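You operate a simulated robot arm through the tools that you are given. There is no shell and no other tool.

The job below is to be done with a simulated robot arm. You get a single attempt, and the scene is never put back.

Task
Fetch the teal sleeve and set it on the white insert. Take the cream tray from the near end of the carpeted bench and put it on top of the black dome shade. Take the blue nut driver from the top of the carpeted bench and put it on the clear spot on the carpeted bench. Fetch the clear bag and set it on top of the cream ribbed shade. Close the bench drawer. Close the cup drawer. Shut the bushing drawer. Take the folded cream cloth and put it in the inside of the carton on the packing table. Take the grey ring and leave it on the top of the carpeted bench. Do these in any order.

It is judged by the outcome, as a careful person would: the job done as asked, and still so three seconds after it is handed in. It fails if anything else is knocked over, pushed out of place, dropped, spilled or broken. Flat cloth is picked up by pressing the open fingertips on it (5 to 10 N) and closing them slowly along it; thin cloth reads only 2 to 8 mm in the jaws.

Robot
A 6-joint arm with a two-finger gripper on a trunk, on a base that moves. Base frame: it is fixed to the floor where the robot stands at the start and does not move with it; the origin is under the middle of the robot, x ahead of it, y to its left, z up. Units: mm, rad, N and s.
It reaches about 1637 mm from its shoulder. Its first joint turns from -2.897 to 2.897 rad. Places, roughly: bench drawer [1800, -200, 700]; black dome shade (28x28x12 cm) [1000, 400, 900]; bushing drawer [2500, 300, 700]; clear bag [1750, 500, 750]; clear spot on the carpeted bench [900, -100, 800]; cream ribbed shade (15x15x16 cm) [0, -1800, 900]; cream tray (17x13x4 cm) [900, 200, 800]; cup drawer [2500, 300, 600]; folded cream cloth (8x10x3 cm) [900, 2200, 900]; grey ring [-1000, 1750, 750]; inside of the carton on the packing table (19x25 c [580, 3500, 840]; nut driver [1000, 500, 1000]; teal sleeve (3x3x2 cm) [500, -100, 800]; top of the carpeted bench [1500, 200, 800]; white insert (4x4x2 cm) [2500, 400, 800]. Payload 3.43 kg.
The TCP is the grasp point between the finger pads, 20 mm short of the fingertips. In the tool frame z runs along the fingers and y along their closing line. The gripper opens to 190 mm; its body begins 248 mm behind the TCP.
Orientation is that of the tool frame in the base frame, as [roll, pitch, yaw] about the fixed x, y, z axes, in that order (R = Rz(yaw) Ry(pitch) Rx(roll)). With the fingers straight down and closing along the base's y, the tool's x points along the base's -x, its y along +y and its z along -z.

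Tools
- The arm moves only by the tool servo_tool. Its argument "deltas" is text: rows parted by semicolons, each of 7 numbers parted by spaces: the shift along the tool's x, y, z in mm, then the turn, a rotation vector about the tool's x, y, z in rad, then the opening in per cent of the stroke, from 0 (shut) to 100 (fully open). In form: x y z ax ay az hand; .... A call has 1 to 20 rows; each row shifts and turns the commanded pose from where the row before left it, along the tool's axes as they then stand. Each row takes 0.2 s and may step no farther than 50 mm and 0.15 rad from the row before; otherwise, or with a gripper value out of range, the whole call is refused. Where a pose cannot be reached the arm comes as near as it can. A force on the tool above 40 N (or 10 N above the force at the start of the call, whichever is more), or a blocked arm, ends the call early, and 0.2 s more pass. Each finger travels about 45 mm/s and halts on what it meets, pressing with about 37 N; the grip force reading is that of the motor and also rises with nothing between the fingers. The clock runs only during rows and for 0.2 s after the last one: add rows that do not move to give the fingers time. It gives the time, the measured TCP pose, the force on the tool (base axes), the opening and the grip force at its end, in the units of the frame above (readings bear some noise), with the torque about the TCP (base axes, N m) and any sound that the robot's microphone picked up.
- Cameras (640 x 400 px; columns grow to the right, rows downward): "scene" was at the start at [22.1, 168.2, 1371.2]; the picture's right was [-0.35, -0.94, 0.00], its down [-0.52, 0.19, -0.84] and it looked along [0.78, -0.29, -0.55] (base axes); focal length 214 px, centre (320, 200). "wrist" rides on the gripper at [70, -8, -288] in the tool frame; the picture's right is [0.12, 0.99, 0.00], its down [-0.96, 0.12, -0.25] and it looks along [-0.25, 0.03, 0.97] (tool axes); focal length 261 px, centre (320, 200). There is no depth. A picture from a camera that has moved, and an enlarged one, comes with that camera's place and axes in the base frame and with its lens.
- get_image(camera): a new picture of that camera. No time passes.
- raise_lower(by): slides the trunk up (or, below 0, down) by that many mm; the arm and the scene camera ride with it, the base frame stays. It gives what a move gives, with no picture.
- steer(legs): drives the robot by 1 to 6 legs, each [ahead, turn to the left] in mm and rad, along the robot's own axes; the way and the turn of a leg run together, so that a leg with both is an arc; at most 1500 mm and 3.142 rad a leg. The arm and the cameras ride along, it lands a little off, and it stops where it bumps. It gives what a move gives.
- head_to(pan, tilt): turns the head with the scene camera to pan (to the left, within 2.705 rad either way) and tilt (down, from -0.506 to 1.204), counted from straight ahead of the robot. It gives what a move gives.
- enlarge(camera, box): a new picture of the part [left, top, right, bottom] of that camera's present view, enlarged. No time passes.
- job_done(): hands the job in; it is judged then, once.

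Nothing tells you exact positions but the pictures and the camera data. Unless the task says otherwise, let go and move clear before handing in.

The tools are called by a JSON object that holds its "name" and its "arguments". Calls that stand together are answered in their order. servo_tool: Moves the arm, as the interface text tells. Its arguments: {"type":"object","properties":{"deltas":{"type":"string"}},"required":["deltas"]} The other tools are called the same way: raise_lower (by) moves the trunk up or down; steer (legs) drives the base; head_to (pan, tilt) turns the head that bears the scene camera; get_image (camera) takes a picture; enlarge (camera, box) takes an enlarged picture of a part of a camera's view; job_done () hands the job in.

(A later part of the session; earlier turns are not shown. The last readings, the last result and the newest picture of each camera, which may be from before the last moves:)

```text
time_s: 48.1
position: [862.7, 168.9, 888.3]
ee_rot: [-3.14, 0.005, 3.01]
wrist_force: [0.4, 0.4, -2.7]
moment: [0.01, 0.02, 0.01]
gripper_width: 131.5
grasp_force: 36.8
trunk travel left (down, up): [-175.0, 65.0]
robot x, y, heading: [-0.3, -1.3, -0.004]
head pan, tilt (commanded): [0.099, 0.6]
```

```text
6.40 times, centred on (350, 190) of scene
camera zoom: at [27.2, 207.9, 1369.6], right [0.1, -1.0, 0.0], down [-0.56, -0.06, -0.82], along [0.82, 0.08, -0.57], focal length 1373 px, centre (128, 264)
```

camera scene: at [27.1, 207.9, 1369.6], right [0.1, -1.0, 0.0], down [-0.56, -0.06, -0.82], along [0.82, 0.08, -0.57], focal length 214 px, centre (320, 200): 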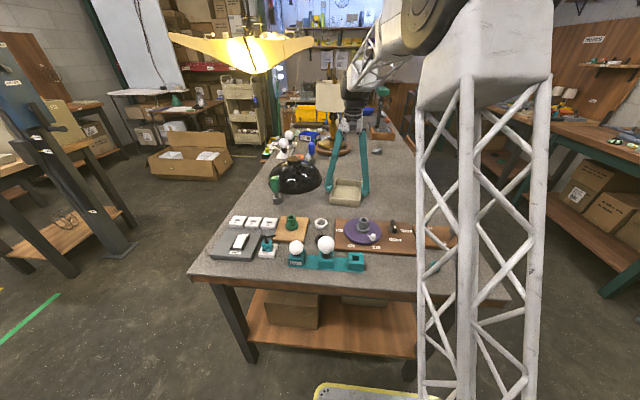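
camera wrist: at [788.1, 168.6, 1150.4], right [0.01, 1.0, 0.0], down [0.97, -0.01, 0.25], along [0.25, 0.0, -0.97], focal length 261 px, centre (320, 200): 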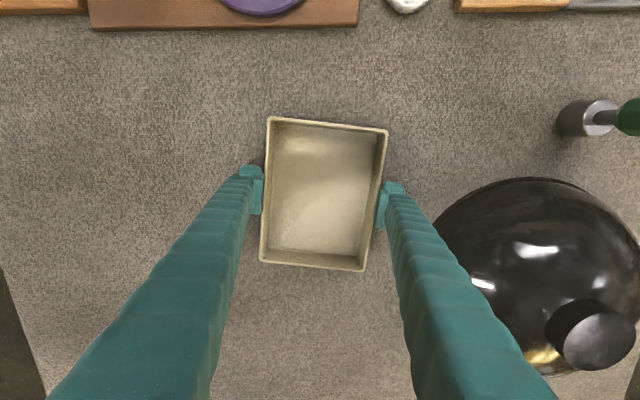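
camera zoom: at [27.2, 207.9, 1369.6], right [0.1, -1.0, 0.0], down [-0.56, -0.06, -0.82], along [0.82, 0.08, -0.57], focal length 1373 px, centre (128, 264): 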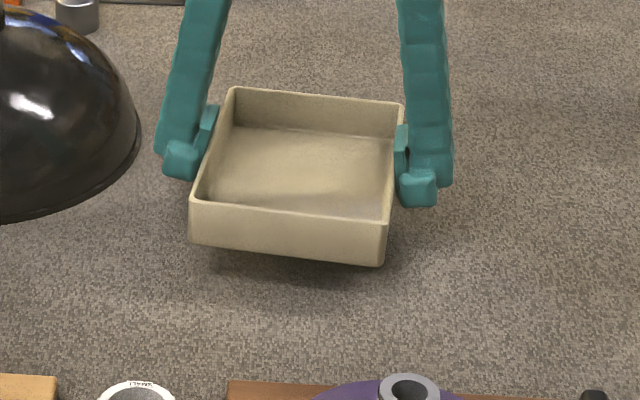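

The tray is lifted cleanly and level. I'll raise it and carry it over the dome's knob.

{"name": "servo_tool", "arguments": {"deltas": "0 0 -38 0 0 0 55; 0 0 -38 0 0 0 55; 0 0 -38 0 0 0 55; 0 0 -38 0 0 0 55; -12.7 44.9 0 0 0 0 55; -12.7 44.9 0 0 0 0 55; -12.7 44.9 0 0 0 0 55; -12.7 44.9 0 0 0 0 55; -12.7 44.9 0 0 0 0 55; -12.7 44.9 0 0 0 0 55; 0 0 0 0 0 0 55"}}

{"name": "get_image", "arguments": {"camera": "wrist"}}

{"name": "enlarge", "arguments": {"camera": "scene", "box": [220, 120, 360, 210]}}

```text
time_s: 50.5
position: [969.1, 423.7, 1041.6]
ee_rot: [3.141, 0.005, 3.008]
wrist_force: [0.3, 0.3, -4.2]
moment: [-0.07, 0.07, 0.04]
gripper_width: 131.2
grasp_force: 37.2
trunk travel left (down, up): [-175.0, 65.0]
robot x, y, heading: [-3.4, 1.7, -0.003]
head pan, tilt (commanded): [0.099, 0.6]
```

```text
taken
camera wrist: at [896.3, 426.7, 1328.9], right [0.01, 1.0, 0.0], down [0.97, -0.01, 0.25], along [0.25, 0.0, -0.97], focal length 261 px, centre (320, 200)
```

wrist: 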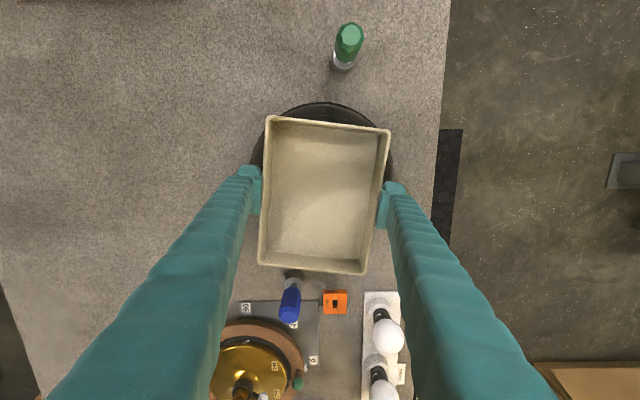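

```text
4.44 times, centred on (290, 165) of scene
camera zoom: at [27.6, 208.3, 1369.5], right [0.1, -1.0, 0.0], down [-0.56, -0.06, -0.82], along [0.82, 0.08, -0.57], focal length 953 px, centre (453, 356)
```

zoom: 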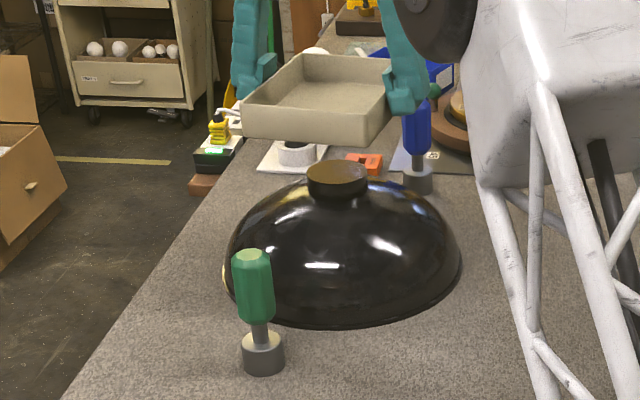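

The tray is above the dome; I estimate the dome axis at about (981, 428), so I'll shift by ~11 mm and then lower gently until the knob takes the weight.

{"name": "servo_tool", "arguments": {"deltas": "-10.4 5.4 0 0 0 0 55; 0 0 20 0 0 0 55; 0 0 20 0 0 0 55; 0 0 8 0 0 0 55; 0 0 0 0 0 0 55"}}

{"name": "enlarge", "arguments": {"camera": "scene", "box": [240, 130, 340, 190]}}

```text
time_s: 51.7
position: [983.8, 431.4, 994.5]
ee_rot: [-3.141, 0.004, 3.01]
wrist_force: [0.2, -0.7, -3.7]
moment: [0.0, 0.04, -0.03]
gripper_width: 131.0
grasp_force: 36.8
trunk travel left (down, up): [-175.0, 65.0]
robot x, y, heading: [3.0, 1.6, 0.0]
head pan, tilt (commanded): [0.099, 0.6]
```

```text
6.40 times, centred on (290, 160) of scene
camera zoom: at [27.3, 208.1, 1369.5], right [0.1, -1.0, 0.0], down [-0.56, -0.06, -0.82], along [0.82, 0.08, -0.57], focal length 1373 px, centre (512, 456)
```

zoom: 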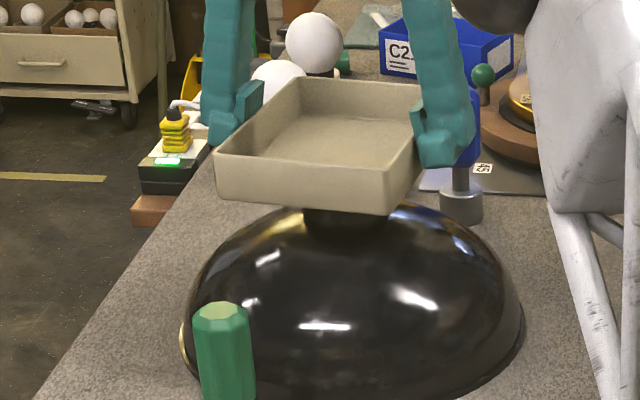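

{"name": "servo_tool", "arguments": {"deltas": "0 0 4 0 0 0 55; 0 0 4 0 0 0 55; 0 0 3 0 0 0 55; 0 0 0 0 0 0 55"}}

{"name": "servo_tool", "arguments": {"deltas": "0 0 2 0 0 0 55; 0 0 2 0 0 0 55; 0 0 2 0 0 0 55; 0 0 0 0 0 0 55"}}

```text
time_s: 52.7
position: [982.4, 428.4, 981.1]
ee_rot: [-3.141, 0.005, 3.011]
wrist_force: [0.5, 0.4, -2.6]
moment: [0.02, 0.01, 0.0]
gripper_width: 131.2
grasp_force: 37.0
trunk travel left (down, up): [-175.0, 65.0]
robot x, y, heading: [-3.0, -3.1, -0.008]
head pan, tilt (commanded): [0.099, 0.6]
```

```text
time_s: 53.7
position: [982.5, 430.1, 976.5]
ee_rot: [3.141, 0.005, 3.01]
wrist_force: [-0.4, -0.6, -3.8]
moment: [-0.01, 0.04, -0.01]
gripper_width: 131.3
grasp_force: 37.3
trunk travel left (down, up): [-175.0, 65.0]
robot x, y, heading: [0.8, -0.6, 0.005]
head pan, tilt (commanded): [0.099, 0.6]
```

{"name": "servo_tool", "arguments": {"deltas": "0 0 1.5 0 0 0 55; 0 0 1.5 0 0 0 55; 0 0 1.5 0 0 0 55; 0 0 0 0 0 0 55"}}

{"name": "enlarge", "arguments": {"camera": "scene", "box": [240, 130, 340, 190]}}

```text
time_s: 54.7
position: [983.2, 429.0, 973.5]
ee_rot: [3.139, 0.008, 3.012]
wrist_force: [1.9, 1.4, 8.9]
moment: [-0.09, -0.28, 0.02]
gripper_width: 130.9
grasp_force: 37.1
trunk travel left (down, up): [-175.0, 65.0]
robot x, y, heading: [-1.1, -0.9, -0.003]
head pan, tilt (commanded): [0.099, 0.6]
```

```text
6.40 times, centred on (290, 160) of scene
camera zoom: at [26.8, 208.0, 1369.7], right [0.1, -1.0, 0.0], down [-0.56, -0.06, -0.83], along [0.82, 0.08, -0.56], focal length 1373 px, centre (512, 456)
```

zoom: 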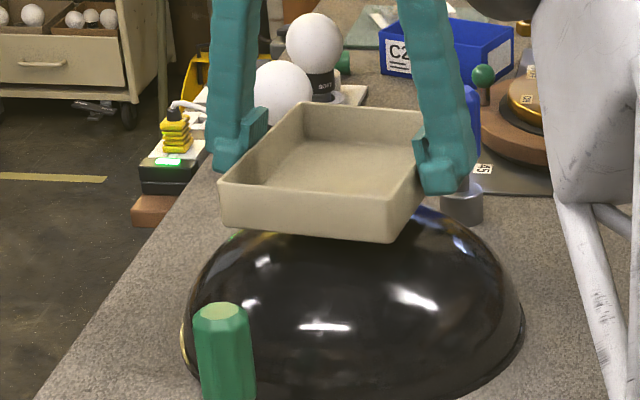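

The knob now carries the tray. I'll open the fingers slowly and watch.

{"name": "servo_tool", "arguments": {"deltas": "0 0 -0.7 0 0 0 60; 0 0 0 0 0 0 66; 0 0 0 0 0 0 70; 0 0 0 0 0 0 74; 0 0 0 0 0 0 80; 0 0 0 0 0 0 85; 0 0 0 0 0 0 85"}}

{"name": "enlarge", "arguments": {"camera": "scene", "box": [240, 130, 340, 190]}}

{"name": "get_image", "arguments": {"camera": "wrist"}}

```text
time_s: 56.3
position: [984.2, 429.7, 972.1]
ee_rot: [3.14, 0.006, 3.009]
wrist_force: [0.4, -0.2, -0.2]
moment: [0.03, -0.02, 0.01]
gripper_width: 161.6
grasp_force: 0.0
trunk travel left (down, up): [-175.0, 65.0]
robot x, y, heading: [-2.0, -4.3, -0.002]
head pan, tilt (commanded): [0.099, 0.6]
```

```text
6.40 times, centred on (290, 160) of scene
camera zoom: at [27.1, 208.0, 1369.6], right [0.1, -1.0, 0.0], down [-0.56, -0.06, -0.82], along [0.82, 0.08, -0.57], focal length 1373 px, centre (512, 456)
```

zoom: 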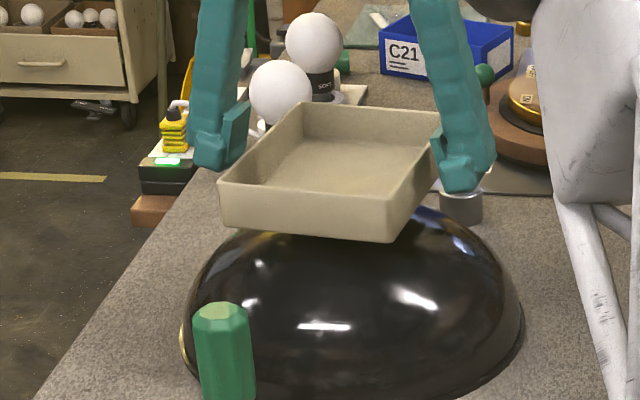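

```text
taken
camera wrist: at [910.3, 430.1, 1259.5], right [0.01, 1.0, 0.0], down [0.97, -0.01, 0.25], along [0.25, 0.0, -0.97], focal length 261 px, centre (320, 200)
```

wrist: 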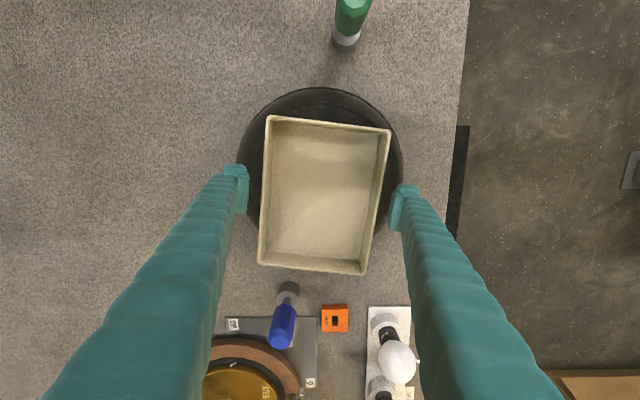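

The tray sits stably on the dome's knob. I'll rise clear, then drive forward a little and raise the trunk to bring the blue nut driver comfortably into reach.

{"name": "servo_tool", "arguments": {"deltas": "0 0 -20 0 0 0 90; 0 0 -35 0 0 0 90; 0 0 -35 0 0 0 90; 0 0 0 0 0 0 90"}}

{"name": "enlarge", "arguments": {"camera": "scene", "box": [220, 110, 360, 200]}}

{"name": "steer", "arguments": {"legs": [[70, 0]]}}

{"name": "raise_lower", "arguments": {"by": 60}}

{"name": "get_image", "arguments": {"camera": "wrist"}}

```text
time_s: 57.3
position: [983.5, 428.8, 1063.0]
ee_rot: [3.14, 0.003, 3.009]
wrist_force: [-0.1, 0.6, -0.8]
moment: [-0.03, 0.1, 0.0]
gripper_width: 171.1
grasp_force: 0.1
trunk travel left (down, up): [-175.0, 65.0]
robot x, y, heading: [1.6, 1.9, -0.001]
head pan, tilt (commanded): [0.099, 0.6]
```

```text
4.44 times, centred on (290, 155) of scene
camera zoom: at [27.4, 208.2, 1369.5], right [0.1, -1.0, 0.0], down [-0.56, -0.06, -0.82], along [0.82, 0.08, -0.57], focal length 953 px, centre (453, 400)
```

zoom: 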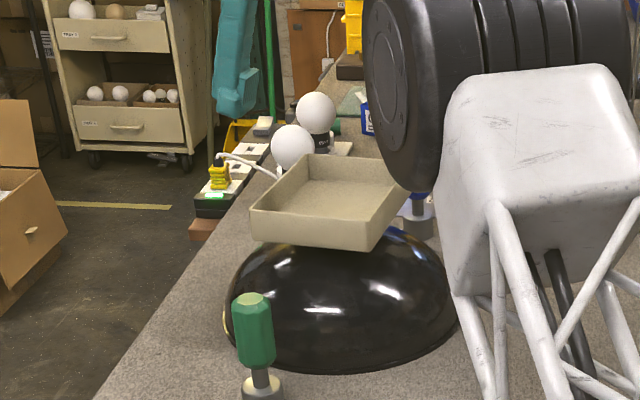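

```text
time_s: 58.3
position: [1054.9, 427.8, 1063.6]
ee_rot: [-3.141, 0.005, 3.011]
wrist_force: [0.0, 0.1, 0.8]
moment: [0.0, 0.01, 0.02]
gripper_width: 171.3
grasp_force: 0.1
trunk travel left (down, up): [-175.0, 65.0]
robot x, y, heading: [71.9, -1.3, -0.002]
head pan, tilt (commanded): [0.099, 0.6]
```

```text
time_s: 59.3
position: [1054.0, 428.5, 1122.9]
ee_rot: [3.141, 0.004, 3.009]
wrist_force: [0.5, -0.3, 0.1]
moment: [0.02, 0.03, -0.01]
gripper_width: 171.0
grasp_force: 0.1
trunk travel left (down, up): [-235.0, 5.0]
robot x, y, heading: [72.1, 1.1, -0.001]
head pan, tilt (commanded): [0.099, 0.6]
```

```text
taken
camera wrist: at [981.0, 428.8, 1409.9], right [0.01, 1.0, 0.0], down [0.97, -0.01, 0.25], along [0.25, 0.0, -0.97], focal length 261 px, centre (320, 200)
```

wrist: 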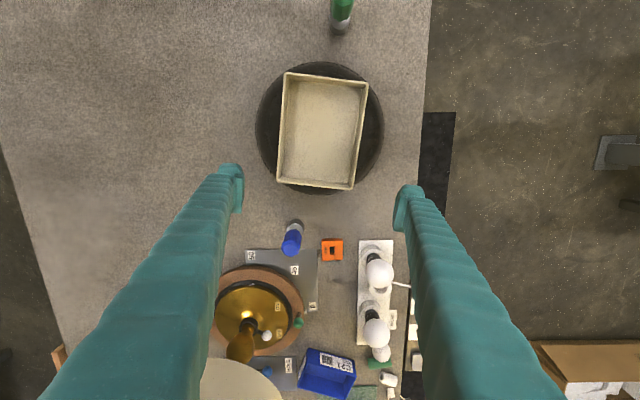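

{"name": "enlarge", "arguments": {"camera": "wrist", "box": [240, 190, 400, 290]}}

```text
4.00 times, centred on (320, 240) of wrist
camera zoom: at [981.0, 428.8, 1409.9], right [0.01, 1.0, 0.0], down [0.97, -0.01, 0.25], along [0.25, 0.0, -0.97], focal length 1043 px, centre (320, 40)
```

zoom: 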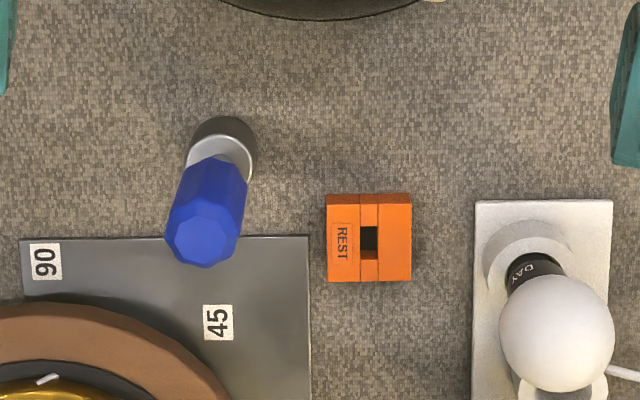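

The driver stands at about (1200, 369), top near z≈949. Moving above it with the fingers half open.

{"name": "servo_tool", "arguments": {"deltas": "-25.4 -6.6 16.7 0 0 0 60; -25.4 -6.6 16.7 0 0 0 60; -25.4 -6.6 16.7 0 0 0 60; -25.4 -6.6 16.7 0 0 0 60; -25.4 -6.6 16.7 0 0 0 60; -25.4 -6.6 16.7 0 0 0 60; 0 0 0 0 0 0 60; 0 0 0 0 0 0 60"}}

{"name": "get_image", "arguments": {"camera": "wrist"}}

{"name": "get_image", "arguments": {"camera": "scene"}}

```text
time_s: 61.1
position: [1161.8, 361.5, 994.1]
ee_rot: [-3.141, 0.001, 3.008]
wrist_force: [1.0, 0.2, 0.1]
moment: [-0.02, 0.0, -0.01]
gripper_width: 114.3
grasp_force: 0.0
out of reach, approached as far as the arm can: row 1, 2, 3, 4, 5, 6
trunk travel left (down, up): [-235.0, 5.0]
robot x, y, heading: [66.8, -4.1, -0.004]
head pan, tilt (commanded): [0.099, 0.6]
```

```text
taken
camera wrist: at [1088.8, 362.4, 1280.9], right [0.01, 1.0, 0.0], down [0.97, -0.01, 0.25], along [0.25, 0.0, -0.97], focal length 261 px, centre (320, 200)
```

wrist: 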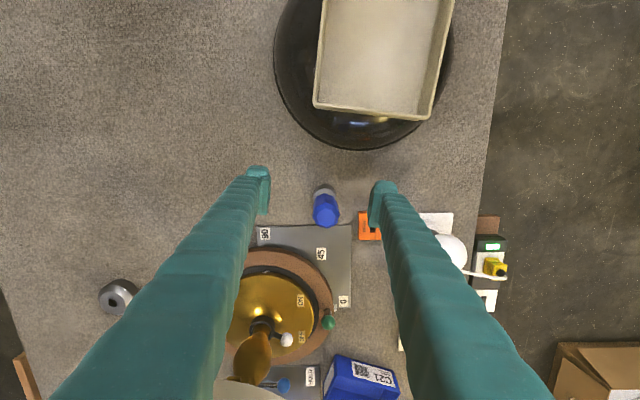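

```text
taken
camera scene: at [97.7, 207.8, 1429.5], right [0.1, -1.0, 0.0], down [-0.56, -0.05, -0.82], along [0.82, 0.08, -0.57], focal length 214 px, centre (320, 200)
```

scene: 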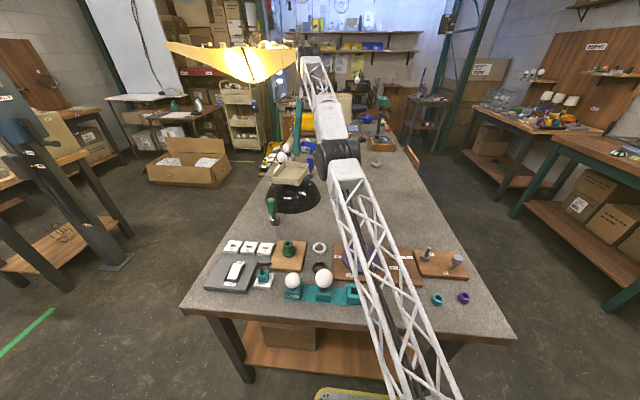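

At the current stand the arm is at full stretch, so the driver is better reached from the right side of the bench, where the drawer, sleeve and clear spot are also close. I'll retract the arm first.

{"name": "servo_tool", "arguments": {"deltas": "14.2 -44.3 -5 0 0 0 60; 14.2 -44.3 -5 0 0 0 60; 14.2 -44.3 -5 0 0 0 60; 14.2 -44.3 -5 0 0 0 60; 0 0 -30 0 0 -0.132 60; 29.2 -35.6 -11.5 0 0 0 60; 29.2 -35.6 -11.5 0 0 0 60; 29.2 -35.6 -11.5 0 0 0 60; 29.2 -35.6 -11.5 0 0 0 60; 29.2 -35.6 -11.5 0 0 0 60; 29.2 -35.6 -11.5 0 0 0 60; 29.2 -35.6 -11.5 0 0 0 60; 29.2 -35.6 -11.5 0 0 0 60; 29.2 -35.6 -11.5 0 0 0 60; 29.2 -35.6 -11.5 0 0 0 60; 29.2 -35.6 -11.5 0 0 0 60; 29.2 -35.6 -11.5 0 0 0 60; 29.2 -35.6 -11.5 0 0 0 60; 0 0 0 0 0 0 60"}}

{"name": "get_image", "arguments": {"camera": "scene"}}

{"name": "get_image", "arguments": {"camera": "wrist"}}

```text
time_s: 65.1
position: [733.1, -260.6, 1194.0]
ee_rot: [3.141, 0.005, -3.14]
wrist_force: [0.7, 0.5, 0.4]
moment: [0.01, -0.02, 0.02]
gripper_width: 114.1
grasp_force: 0.1
out of reach, approached as far as the arm can: row 1
trunk travel left (down, up): [-235.0, 5.0]
robot x, y, heading: [69.3, -0.8, -0.001]
head pan, tilt (commanded): [0.099, 0.6]
```

```text
taken
camera scene: at [97.4, 207.5, 1429.6], right [0.1, -1.0, 0.0], down [-0.56, -0.05, -0.83], along [0.82, 0.08, -0.56], focal length 214 px, centre (320, 200)
```

scene: 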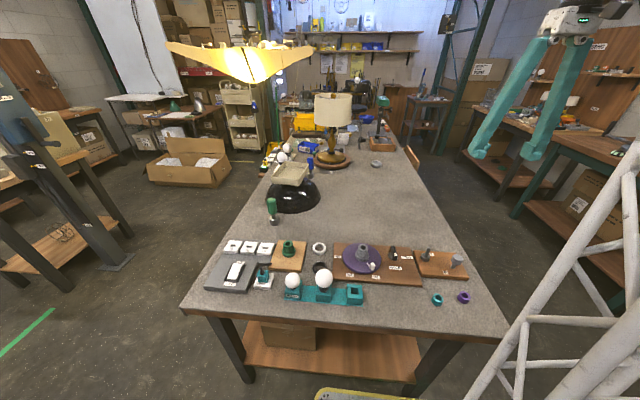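

```text
taken
camera wrist: at [658.9, -269.9, 1481.0], right [-0.12, 0.99, 0.0], down [0.96, 0.12, 0.25], along [0.25, 0.03, -0.97], focal length 261 px, centre (320, 200)
```

wrist: 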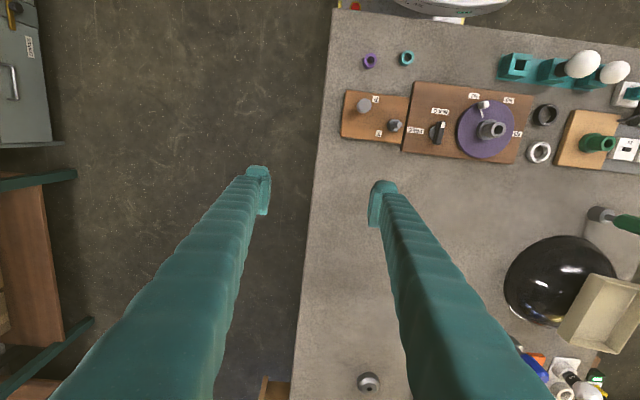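

The tray is settled on the dome and the arm is tucked. I'll drive around to the right side of the bench and face it.

{"name": "steer", "arguments": {"legs": [[-230, 0], [0, -1.0], [833, 0], [0, 1.0], [650, 0], [0, 1.571]]}}

{"name": "head_to", "arguments": {"pan": 0.0, "tilt": 0.5}}

{"name": "get_image", "arguments": {"camera": "scene"}}

{"name": "get_image", "arguments": {"camera": "wrist"}}

```text
time_s: 83.3
position: [1187.7, -36.3, 1193.9]
ee_rot: [-3.141, 0.006, -1.581]
wrist_force: [0.0, 0.5, -0.1]
moment: [0.0, 0.01, 0.02]
gripper_width: 114.1
grasp_force: 0.1
trunk travel left (down, up): [-235.0, 5.0]
robot x, y, heading: [918.1, -695.7, 1.559]
head pan, tilt (commanded): [0.099, 0.6]
```

```text
time_s: 83.9
position: [1188.9, -35.5, 1194.1]
ee_rot: [3.141, 0.004, -1.58]
wrist_force: [1.1, -0.6, -0.2]
moment: [0.0, 0.0, 0.0]
gripper_width: 114.2
grasp_force: 0.0
trunk travel left (down, up): [-235.0, 5.0]
robot x, y, heading: [915.8, -695.6, 1.557]
head pan, tilt (commanded): [0.0, 0.499]
```

```text
taken
camera scene: at [720.5, -661.6, 1438.7], right [1.0, -0.01, 0.0], down [-0.01, -0.48, -0.88], along [0.01, 0.88, -0.48], focal length 214 px, centre (320, 200)
```

scene: 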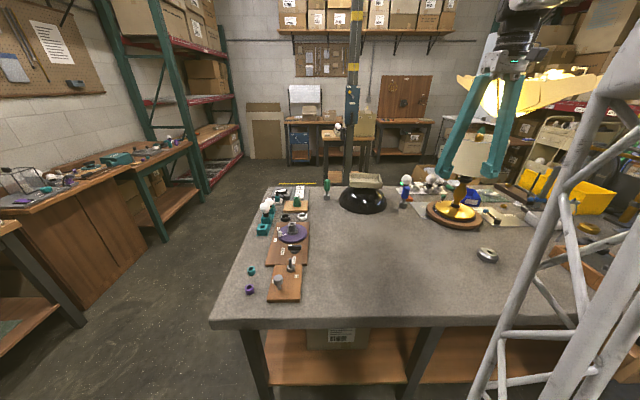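

```text
taken
camera wrist: at [1194.6, -109.2, 1480.8], right [-0.99, -0.11, 0.0], down [-0.11, 0.96, 0.25], along [-0.03, 0.25, -0.97], focal length 261 px, centre (320, 200)
```

wrist: 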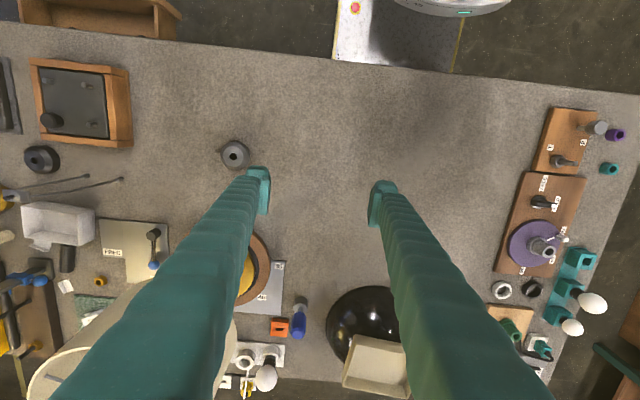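

I'm now facing the bench from its right side with a good view. I'll nudge forward 50 mm and look up at my wrist to judge clearance to the lamp shade before reaching for the driver.

{"name": "steer", "arguments": {"legs": [[50, 0]]}}

{"name": "head_to", "arguments": {"pan": -0.3, "tilt": 0.1}}

{"name": "get_image", "arguments": {"camera": "scene"}}

```text
time_s: 84.9
position: [1188.4, 13.2, 1192.2]
ee_rot: [3.141, 0.007, -1.581]
wrist_force: [-0.1, 0.4, 0.7]
moment: [0.0, -0.06, 0.04]
gripper_width: 113.7
grasp_force: 0.1
trunk travel left (down, up): [-235.0, 5.0]
robot x, y, heading: [919.8, -649.8, 1.56]
head pan, tilt (commanded): [0.0, 0.499]
```

```text
time_s: 85.7
position: [1188.1, 12.4, 1193.2]
ee_rot: [3.141, 0.006, -1.582]
wrist_force: [-0.6, -0.1, -0.2]
moment: [0.02, 0.01, -0.01]
gripper_width: 113.7
grasp_force: 0.0
trunk travel left (down, up): [-235.0, 5.0]
robot x, y, heading: [921.9, -649.4, 1.559]
head pan, tilt (commanded): [-0.3, 0.099]
```

```text
taken
camera scene: at [748.3, -615.4, 1475.7], right [0.95, -0.31, 0.0], down [-0.03, -0.1, -0.99], along [0.31, 0.95, -0.1], focal length 214 px, centre (320, 200)
```

scene: 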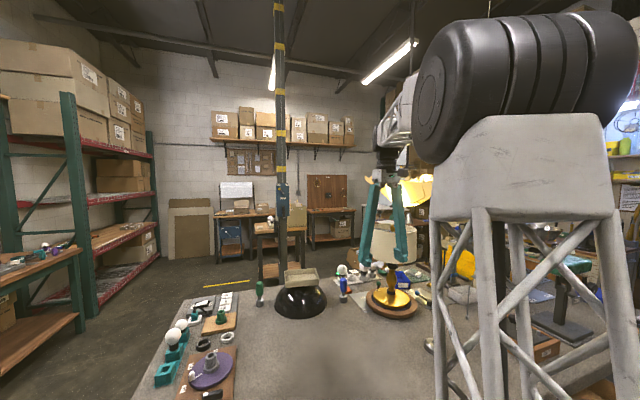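

{"name": "servo_tool", "arguments": {"deltas": "-42 -1.5 17 0 0 0 60; -42 -1.5 17 0 0 0 60; -42 -1.5 17 0 0 0 60; -42 -1.5 17 0 0 0 60; -42 -1.5 17 0 0 0 60; -42 -1.5 17 0 0 0 60; 0 0 0 0 0 0 60"}}

{"name": "get_image", "arguments": {"camera": "wrist"}}

{"name": "enlarge", "arguments": {"camera": "wrist", "box": [220, 180, 420, 305]}}

{"name": "get_image", "arguments": {"camera": "scene"}}

```text
time_s: 87.3
position: [1199.1, 267.1, 1090.6]
ee_rot: [-3.141, 0.006, -1.581]
wrist_force: [-0.2, 0.7, -0.6]
moment: [-0.11, 0.01, -0.01]
gripper_width: 114.1
grasp_force: 0.1
trunk travel left (down, up): [-235.0, 5.0]
robot x, y, heading: [921.3, -647.2, 1.557]
head pan, tilt (commanded): [-0.3, 0.099]
```

```text
taken
camera wrist: at [1205.6, 195.2, 1377.6], right [-0.99, -0.11, 0.0], down [-0.1, 0.96, 0.25], along [-0.03, 0.25, -0.97], focal length 261 px, centre (320, 200)
```

wrist: 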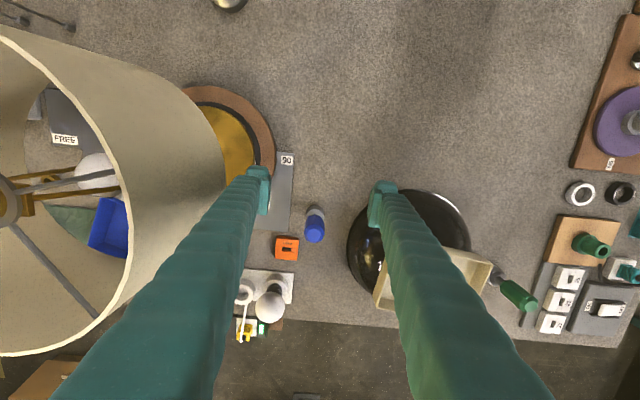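

```text
3.20 times, centred on (320, 242) of wrist
camera zoom: at [1205.6, 195.2, 1377.6], right [-0.99, -0.11, 0.0], down [-0.1, 0.96, 0.25], along [-0.03, 0.25, -0.97], focal length 834 px, centre (320, 64)
```

zoom: 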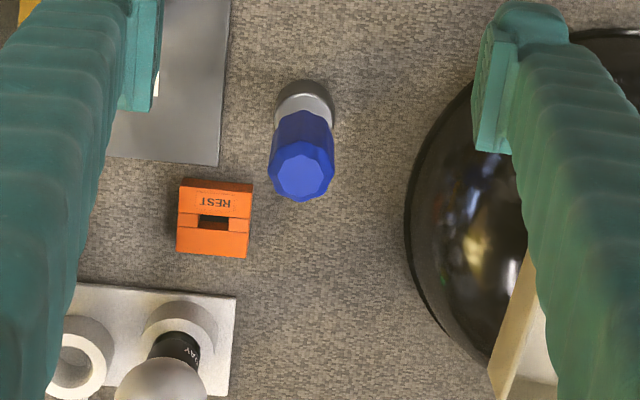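

```text
taken
camera scene: at [748.5, -614.9, 1475.8], right [0.95, -0.31, 0.0], down [-0.03, -0.1, -0.99], along [0.31, 0.95, -0.1], focal length 214 px, centre (320, 200)
```

scene: 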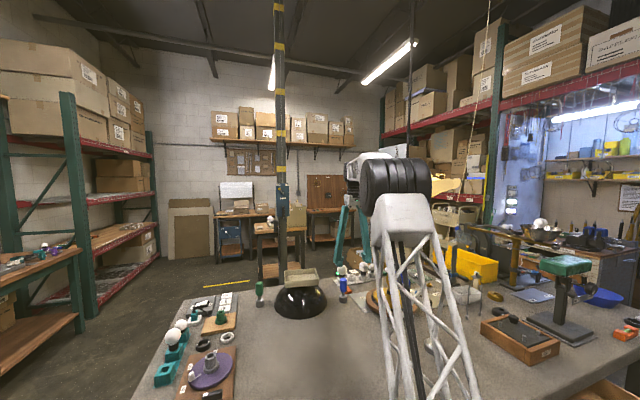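

The driver is at about (1196.5, 369.5), and the lamp shade clearance is good (over 130 mm). I'll go over the handle and lower the open fingers around it.

{"name": "servo_tool", "arguments": {"deltas": "-34.1 1.2 5 0 0 0 55; -34.1 1.2 5 0 0 0 55; -34.2 1.2 5 0 0 0 55; 0 0 30 0 0 0 55; 0 0 30 0 0 0 55; 0 0 0 0 0 0 55"}}

{"name": "get_image", "arguments": {"camera": "wrist"}}

```text
time_s: 88.7
position: [1198.0, 369.2, 1016.8]
ee_rot: [-3.141, 0.005, -1.582]
wrist_force: [0.4, -0.5, 0.3]
moment: [0.0, -0.02, -0.06]
gripper_width: 104.5
grasp_force: 0.0
trunk travel left (down, up): [-235.0, 5.0]
robot x, y, heading: [917.6, -643.5, 1.554]
head pan, tilt (commanded): [-0.3, 0.099]
```

```text
taken
camera wrist: at [1204.2, 296.4, 1304.4], right [-0.99, -0.11, 0.0], down [-0.1, 0.96, 0.25], along [-0.03, 0.25, -0.97], focal length 261 px, centre (320, 200)
```

wrist: 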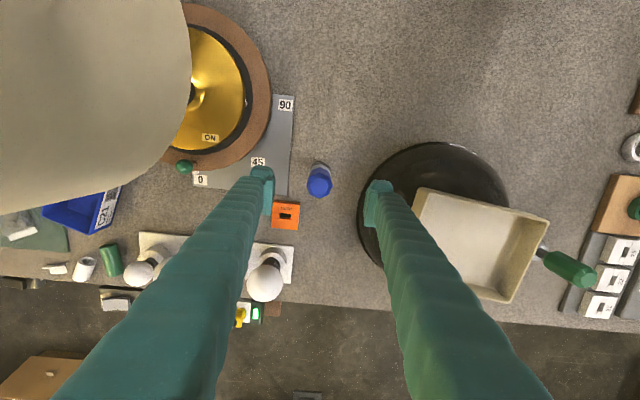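

{"name": "servo_tool", "arguments": {"deltas": "0 0 30 0 0 0 55; 0 0 30 0 0 0 55; 0 0 25 0 0 0 55; 0 0 15 0 0 0 55; 0 0 0 0 0 0 55"}}

{"name": "get_image", "arguments": {"camera": "wrist"}}

```text
time_s: 89.9
position: [1198.5, 370.6, 917.8]
ee_rot: [3.141, 0.005, -1.582]
wrist_force: [0.3, 0.4, 0.9]
moment: [-0.01, 0.0, 0.0]
gripper_width: 104.4
grasp_force: 0.0
trunk travel left (down, up): [-235.0, 5.0]
robot x, y, heading: [920.1, -646.0, 1.559]
head pan, tilt (commanded): [-0.3, 0.099]
```

```text
taken
camera wrist: at [1205.1, 297.8, 1205.4], right [-0.99, -0.11, 0.0], down [-0.1, 0.96, 0.25], along [-0.03, 0.25, -0.97], focal length 261 px, centre (320, 200)
```

wrist: 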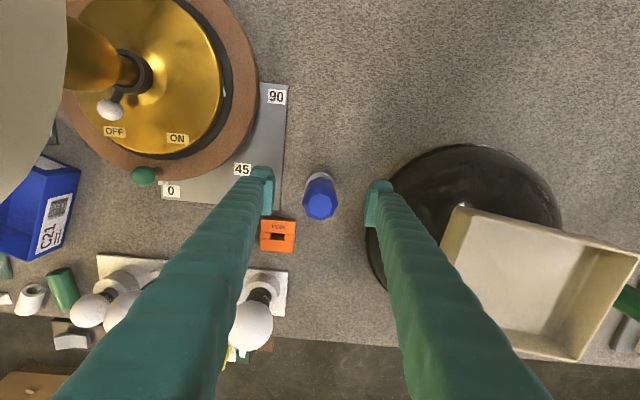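

Centred on the handle. Closing the fingers on it.

{"name": "servo_tool", "arguments": {"deltas": "0 0 0 0 0 0 40; 0 0 0 0 0 0 32; 0 0 0 0 0 0 26; 0 0 0 0 0 0 22; 0 0 0 0 0 0 18; 0 0 0 0 0 0 15; 0 0 0 0 0 0 12; 0 0 0 0 0 0 10; 0 0 0 0 0 0 10"}}

{"name": "get_image", "arguments": {"camera": "wrist"}}

```text
time_s: 91.9
position: [1197.2, 370.1, 918.0]
ee_rot: [3.14, 0.006, -1.58]
wrist_force: [0.5, 0.3, -0.1]
moment: [-0.02, 0.01, -0.04]
gripper_width: 34.4
grasp_force: 36.8
trunk travel left (down, up): [-235.0, 5.0]
robot x, y, heading: [922.0, -644.4, 1.557]
head pan, tilt (commanded): [-0.3, 0.099]
```

```text
taken
camera wrist: at [1205.1, 297.8, 1205.6], right [-0.99, -0.11, 0.0], down [-0.1, 0.96, 0.25], along [-0.03, 0.25, -0.97], focal length 261 px, centre (320, 200)
```

wrist: 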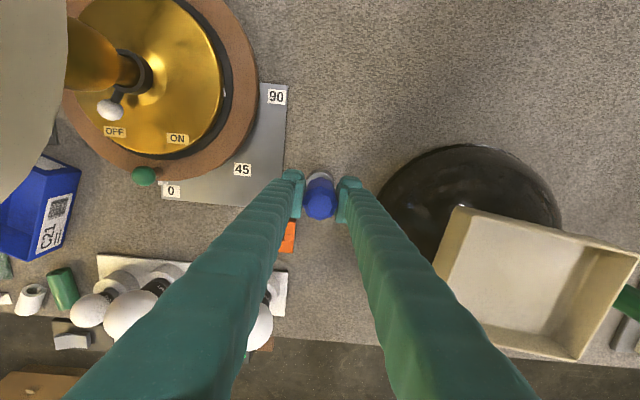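

Gripped at 34 mm. I'll lift it straight up and carry it to the clear spot around (900, −100).

{"name": "servo_tool", "arguments": {"deltas": "0 0 -10 0 0 0 10; 0 0 -26 0 0 0 10; 0 0 -26 0 0 0 10; 0 0 -26 0 0 0 10; 45.1 11.5 0 0 0 0 10; 45.1 11.5 0 0 0 0 10; 45.1 11.5 0 0 0 0 10; 45.1 11.5 0 0 0 0 10; 45.1 11.5 0 0 0 0 10; 30.9 29.3 0 0 0 0 10; 30.9 29.3 0 0 0 0 10; 30.9 29.3 0 0 0 0 10; 30.9 29.3 0 0 0 0 10; 30.9 29.3 0 0 0 0 10; 30.9 29.3 0 0 0 0 10; 30.9 29.3 0 0 0 0 10; 30.9 29.3 0 0 0 0 10; 0 0 0 0 0 0 10"}}

{"name": "get_image", "arguments": {"camera": "wrist"}}

{"name": "head_to", "arguments": {"pan": -0.1, "tilt": 0.6}}

{"name": "get_image", "arguments": {"camera": "scene"}}

```text
time_s: 95.7
position: [900.7, -103.1, 1004.1]
ee_rot: [-3.141, 0.005, -1.582]
wrist_force: [-0.2, 0.2, -1.5]
moment: [-0.01, 0.03, 0.01]
gripper_width: 34.4
grasp_force: 37.2
trunk travel left (down, up): [-235.0, 5.0]
robot x, y, heading: [919.7, -645.4, 1.555]
head pan, tilt (commanded): [-0.3, 0.099]
```

```text
taken
camera wrist: at [908.2, -175.7, 1291.4], right [-0.99, -0.11, 0.0], down [-0.1, 0.96, 0.25], along [-0.03, 0.25, -0.97], focal length 261 px, centre (320, 200)
```

wrist: 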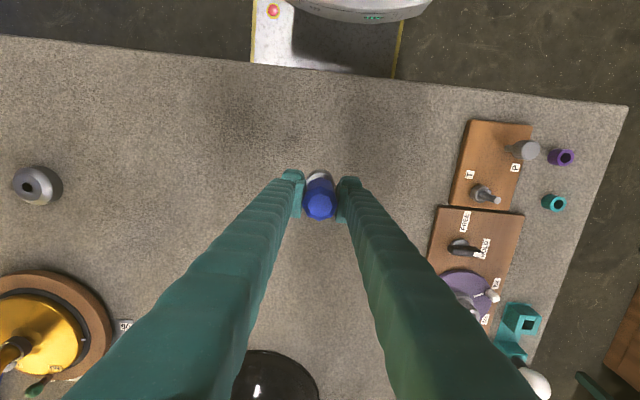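

```text
time_s: 96.7
position: [900.8, -103.3, 1005.6]
ee_rot: [-3.141, 0.005, -1.581]
wrist_force: [-0.4, 0.6, -1.8]
moment: [-0.01, 0.02, 0.0]
gripper_width: 34.3
grasp_force: 37.1
trunk travel left (down, up): [-235.0, 5.0]
robot x, y, heading: [920.2, -648.6, 1.559]
head pan, tilt (commanded): [-0.099, 0.6]
```

```text
taken
camera scene: at [729.8, -615.1, 1429.7], right [0.99, -0.11, 0.0], down [-0.06, -0.56, -0.83], along [0.09, 0.82, -0.56], focal length 214 px, centre (320, 200)
```

scene: 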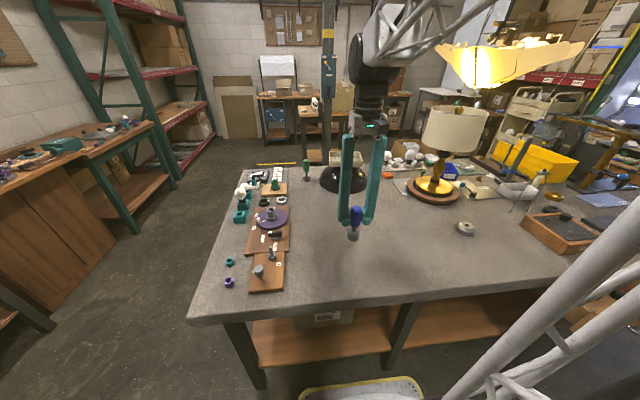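

The driver hangs upright over the clear area. Lowering it onto the carpet.

{"name": "servo_tool", "arguments": {"deltas": "0 0 30 0 0 0 10; 0 0 30 0 0 0 10; 0 0 16 0 0 0 10; 0 0 6 0 0 0 10; 0 0 2 0 0 0 10; 0 0 0 0 0 0 10"}}

{"name": "servo_tool", "arguments": {"deltas": "0 0 1.5 0 0 0 10; 0 0 1.5 0 0 0 10; 0 0 0 0 0 0 10"}}

```text
time_s: 98.1
position: [901.6, -100.1, 918.9]
ee_rot: [-3.141, 0.005, -1.581]
wrist_force: [0.4, 0.7, -0.3]
moment: [0.01, -0.01, -0.03]
gripper_width: 34.3
grasp_force: 36.7
trunk travel left (down, up): [-235.0, 5.0]
robot x, y, heading: [922.0, -645.1, 1.556]
head pan, tilt (commanded): [-0.099, 0.6]
```

```text
time_s: 98.9
position: [901.4, -99.6, 918.6]
ee_rot: [3.14, 0.008, -1.581]
wrist_force: [0.8, -2.1, 35.4]
moment: [-0.32, 0.0, -0.1]
gripper_width: 34.4
grasp_force: 37.2
trunk travel left (down, up): [-235.0, 5.0]
robot x, y, heading: [922.9, -646.5, 1.555]
head pan, tilt (commanded): [-0.099, 0.6]
```

It's down on the carpet. I'll relieve the pressure, then release slowly.

{"name": "servo_tool", "arguments": {"deltas": "0 0 -1.2 0 0 0 10; 0 0 -0.6 0 0 0 10; 0 0 0 0 0 0 10"}}

{"name": "servo_tool", "arguments": {"deltas": "0 0 0 0 0 0 19; 0 0 0 0 0 0 22; 0 0 0 0 0 0 26; 0 0 0 0 0 0 32; 0 0 0 0 0 0 40; 0 0 0 0 0 0 50; 0 0 0 0 0 0 50"}}

{"name": "get_image", "arguments": {"camera": "wrist"}}

```text
time_s: 99.7
position: [901.3, -99.7, 918.1]
ee_rot: [-3.141, 0.008, -1.584]
wrist_force: [4.5, 8.3, 18.2]
moment: [0.63, -0.14, -0.09]
gripper_width: 34.2
grasp_force: 37.3
trunk travel left (down, up): [-235.0, 5.0]
robot x, y, heading: [921.7, -648.8, 1.553]
head pan, tilt (commanded): [-0.099, 0.6]
```

```text
time_s: 101.3
position: [901.2, -101.5, 919.1]
ee_rot: [3.141, 0.004, -1.581]
wrist_force: [1.0, -0.4, -0.5]
moment: [0.02, 0.03, -0.02]
gripper_width: 95.1
grasp_force: 0.0
trunk travel left (down, up): [-235.0, 5.0]
robot x, y, heading: [924.2, -644.6, 1.553]
head pan, tilt (commanded): [-0.099, 0.6]
```

```text
taken
camera wrist: at [907.4, -173.2, 1205.2], right [-0.99, -0.11, 0.0], down [-0.1, 0.96, 0.25], along [-0.03, 0.25, -0.97], focal length 261 px, centre (320, 200)
```

wrist: 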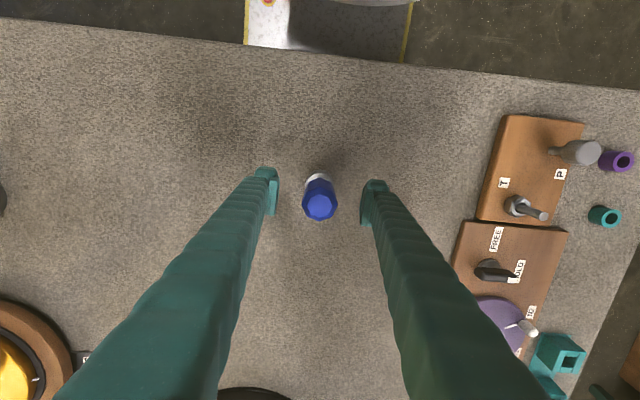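

The driver stands upright at the clear spot. I'll rise straight up and go over the teal sleeve.

{"name": "servo_tool", "arguments": {"deltas": "0 0 -30 0 0 0 50; 0 0 -40 0 0 0 50; 0 0 -40 0 0 0 50; 0 0 -40 0 0 0 50; 0 47 0 0 0 0 50; 0 47 0 0 0 0 50; 0 47 0 0 0 0 50; 0 47 0 0 0 0 50; 0 47 0 0 0 0 50; 0 47 0 0 0 0 50; 0 47 0 0 0 0 50; 0 47 0 0 0 0 50; 0 47 0 0 0 0 50; 0 0 0 0 0 0 50"}}

{"name": "get_image", "arguments": {"camera": "wrist"}}

{"name": "enlarge", "arguments": {"camera": "wrist", "box": [220, 120, 420, 245]}}

{"name": "get_image", "arguments": {"camera": "scene"}}

```text
time_s: 104.3
position: [479.4, -98.2, 1067.9]
ee_rot: [3.141, 0.006, -1.581]
wrist_force: [0.1, 1.0, 0.4]
moment: [-0.02, -0.03, -0.01]
gripper_width: 95.0
grasp_force: 0.1
trunk travel left (down, up): [-235.0, 5.0]
robot x, y, heading: [923.6, -645.3, 1.556]
head pan, tilt (commanded): [-0.099, 0.6]
```

```text
taken
camera wrist: at [485.4, -171.3, 1355.4], right [-0.99, -0.11, 0.0], down [-0.1, 0.96, 0.25], along [-0.03, 0.25, -0.97], focal length 261 px, centre (320, 200)
```

wrist: 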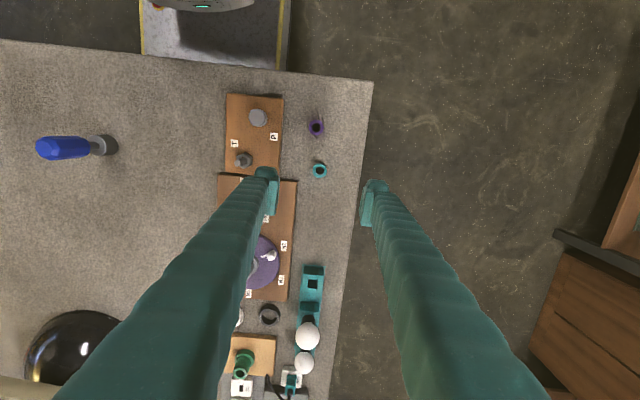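

```text
3.20 times, centred on (320, 182) of wrist
camera zoom: at [485.4, -171.3, 1355.4], right [-0.99, -0.11, 0.0], down [-0.1, 0.96, 0.25], along [-0.03, 0.25, -0.97], focal length 834 px, centre (320, 256)
```

zoom: 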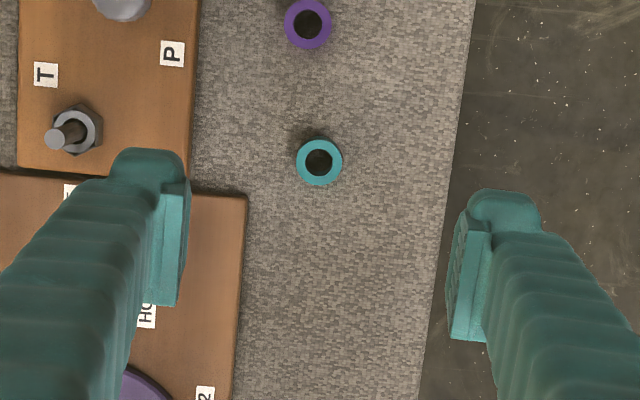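

```text
taken
camera scene: at [729.4, -615.0, 1429.5], right [0.99, -0.11, 0.0], down [-0.06, -0.56, -0.82], along [0.09, 0.82, -0.57], focal length 214 px, centre (320, 200)
```

scene: 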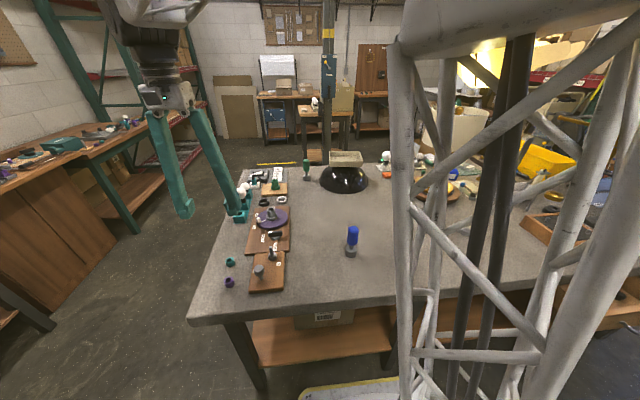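

The sleeve is at about (478, −97) with the board to one side and the purple sleeve 86 mm to the other. A 45° closing line gives the fingers free room, so I'll rotate and go down partway.

{"name": "servo_tool", "arguments": {"deltas": "0 0 20 0 0 0.131 32; 0 0 20 0 0 0.131 32; 0 0 20 0 0 0.131 32; 0 0 20 0 0 0.131 32; 0 0 20 0 0 0.131 32; 0 0 20 0 0 0.131 32; 0 0 30 0 0 0 32; 0 0 20 0 0 0 32; 0 0 0 0 0 0 32"}}

{"name": "get_image", "arguments": {"camera": "wrist"}}

{"name": "enlarge", "arguments": {"camera": "wrist", "box": [240, 130, 400, 230]}}

```text
time_s: 106.3
position: [477.6, -97.3, 897.6]
ee_rot: [3.138, 0.005, -2.368]
wrist_force: [-0.2, -0.2, -0.2]
moment: [0.0, 0.02, 0.03]
gripper_width: 60.7
grasp_force: 0.0
trunk travel left (down, up): [-235.0, 5.0]
robot x, y, heading: [916.5, -647.5, 1.56]
head pan, tilt (commanded): [-0.099, 0.6]
```

```text
taken
camera wrist: at [432.7, -153.6, 1184.0], right [-0.78, 0.63, 0.0], down [0.61, 0.75, 0.25], along [0.16, 0.2, -0.97], focal length 261 px, centre (320, 200)
```

wrist: 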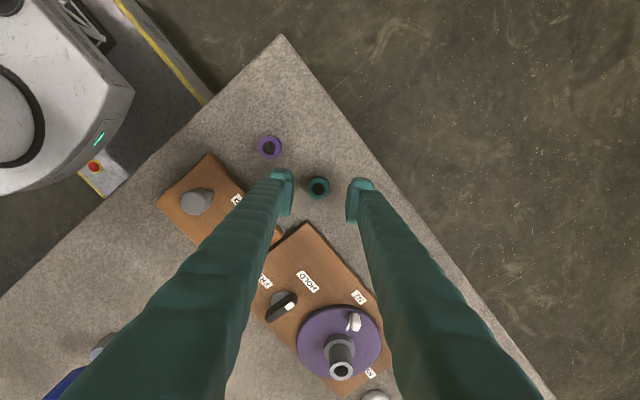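

```text
4.00 times, centred on (320, 180) of wrist
camera zoom: at [432.7, -153.6, 1184.0], right [-0.78, 0.63, 0.0], down [0.61, 0.75, 0.25], along [0.16, 0.2, -0.97], focal length 1043 px, centre (320, 280)
```

zoom: 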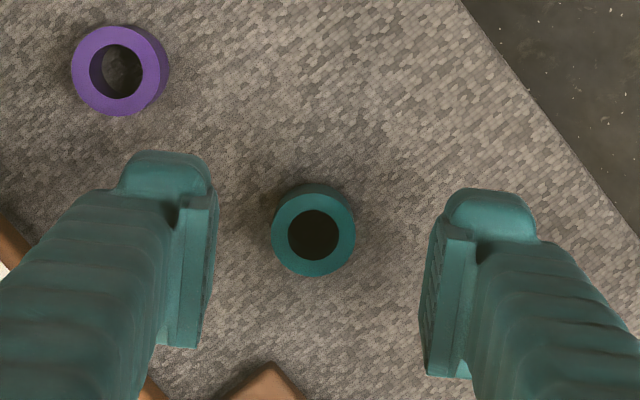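

Almost perfectly centred; I'll correct by 2 mm and lower carefully with small steps to feel for the carpet.

{"name": "servo_tool", "arguments": {"deltas": "-2 -2 20 0 0 0 32; 0 0 20 0 0 0 32; 0 0 8 0 0 0 32; 0 0 0 0 0 0 32"}}

{"name": "servo_tool", "arguments": {"deltas": "0 0 2 0 0 0 32; 0 0 2 0 0 0 32; 0 0 0 0 0 0 32"}}

{"name": "get_image", "arguments": {"camera": "wrist"}}

```text
time_s: 107.3
position: [480.7, -95.9, 850.4]
ee_rot: [3.139, 0.004, -2.369]
wrist_force: [0.6, -0.1, -0.5]
moment: [-0.03, -0.01, -0.01]
gripper_width: 60.8
grasp_force: 0.1
trunk travel left (down, up): [-235.0, 5.0]
robot x, y, heading: [921.4, -645.8, 1.56]
head pan, tilt (commanded): [-0.099, 0.6]
```

```text
time_s: 108.2
position: [479.5, -95.4, 851.2]
ee_rot: [3.135, 0.005, -2.369]
wrist_force: [0.2, -2.3, 24.8]
moment: [-0.87, -0.69, -0.05]
gripper_width: 62.7
grasp_force: 1.6
trunk travel left (down, up): [-235.0, 5.0]
robot x, y, heading: [923.2, -647.2, 1.557]
head pan, tilt (commanded): [-0.099, 0.6]
stopped in row 3: the force on the tool passed its limit at 41 N (the readings are from after the stop); the commanded pose is now the measured one
```

```text
taken
camera wrist: at [435.6, -153.3, 1136.5], right [-0.78, 0.63, 0.01], down [0.61, 0.75, 0.25], along [0.15, 0.2, -0.97], focal length 261 px, centre (320, 200)
```

wrist: 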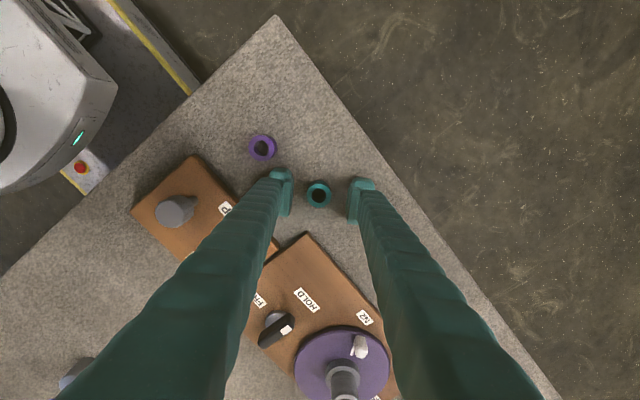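

The fingertips touched the carpet at TCP z≈851 at this opening (the tips swing lower as the fingers close). I'll back off 4 mm and close on the sleeve.

{"name": "servo_tool", "arguments": {"deltas": "0 0 -4 0 0 0 32; 0 0 0 0 0 0 32"}}

{"name": "enlarge", "arguments": {"camera": "wrist", "box": [240, 130, 400, 230]}}

```text
time_s: 108.8
position: [480.4, -95.0, 852.9]
ee_rot: [3.136, 0.004, -2.371]
wrist_force: [0.2, -0.2, -0.7]
moment: [-0.01, -0.01, -0.01]
gripper_width: 60.9
grasp_force: 0.1
trunk travel left (down, up): [-235.0, 5.0]
robot x, y, heading: [921.0, -645.8, 1.557]
head pan, tilt (commanded): [-0.099, 0.6]
```

```text
4.00 times, centred on (320, 180) of wrist
camera zoom: at [435.1, -152.9, 1138.8], right [-0.78, 0.63, 0.0], down [0.61, 0.75, 0.25], along [0.15, 0.2, -0.97], focal length 1043 px, centre (320, 280)
```

zoom: 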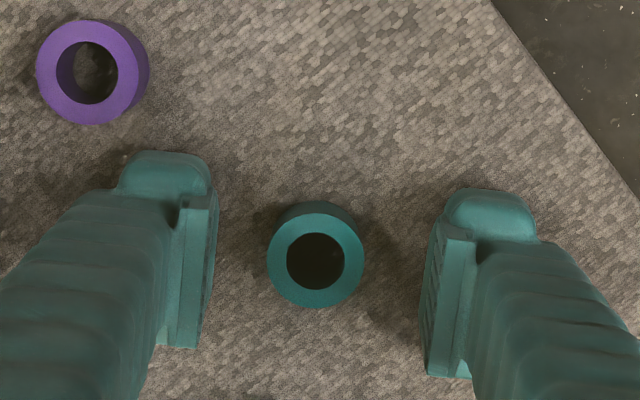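

{"name": "servo_tool", "arguments": {"deltas": "0 0 0 0 0 0 26; 0 0 0 0 0 0 22; 0 0 0 0 0 0 19; 0 0 0 0 0 0 17; 0 0 0 0 0 0 15; 0 0 0 0 0 0 13; 0 0 0 0 0 0 11; 0 0 0 0 0 0 10; 0 0 0 0 0 0 10"}}

{"name": "enlarge", "arguments": {"camera": "wrist", "box": [240, 130, 400, 230]}}

```text
time_s: 110.8
position: [481.4, -95.9, 851.8]
ee_rot: [3.137, 0.005, -2.37]
wrist_force: [0.7, 0.2, 0.2]
moment: [-0.03, 0.02, 0.02]
gripper_width: 23.8
grasp_force: 37.0
trunk travel left (down, up): [-235.0, 5.0]
robot x, y, heading: [923.4, -648.1, 1.56]
head pan, tilt (commanded): [-0.099, 0.6]
```

```text
4.00 times, centred on (320, 180) of wrist
camera zoom: at [435.1, -152.9, 1139.1], right [-0.78, 0.63, 0.01], down [0.61, 0.75, 0.25], along [0.15, 0.2, -0.97], focal length 1043 px, centre (320, 280)
```

zoom: 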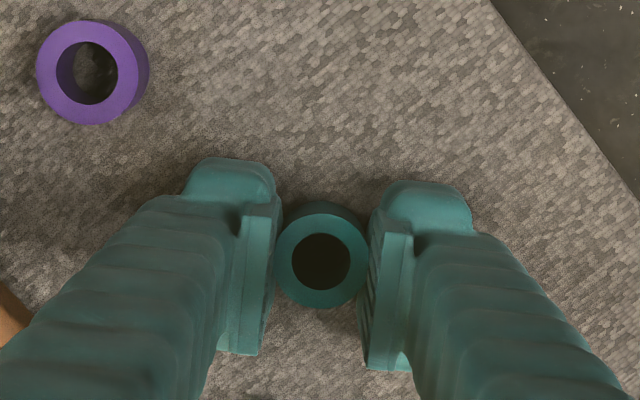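

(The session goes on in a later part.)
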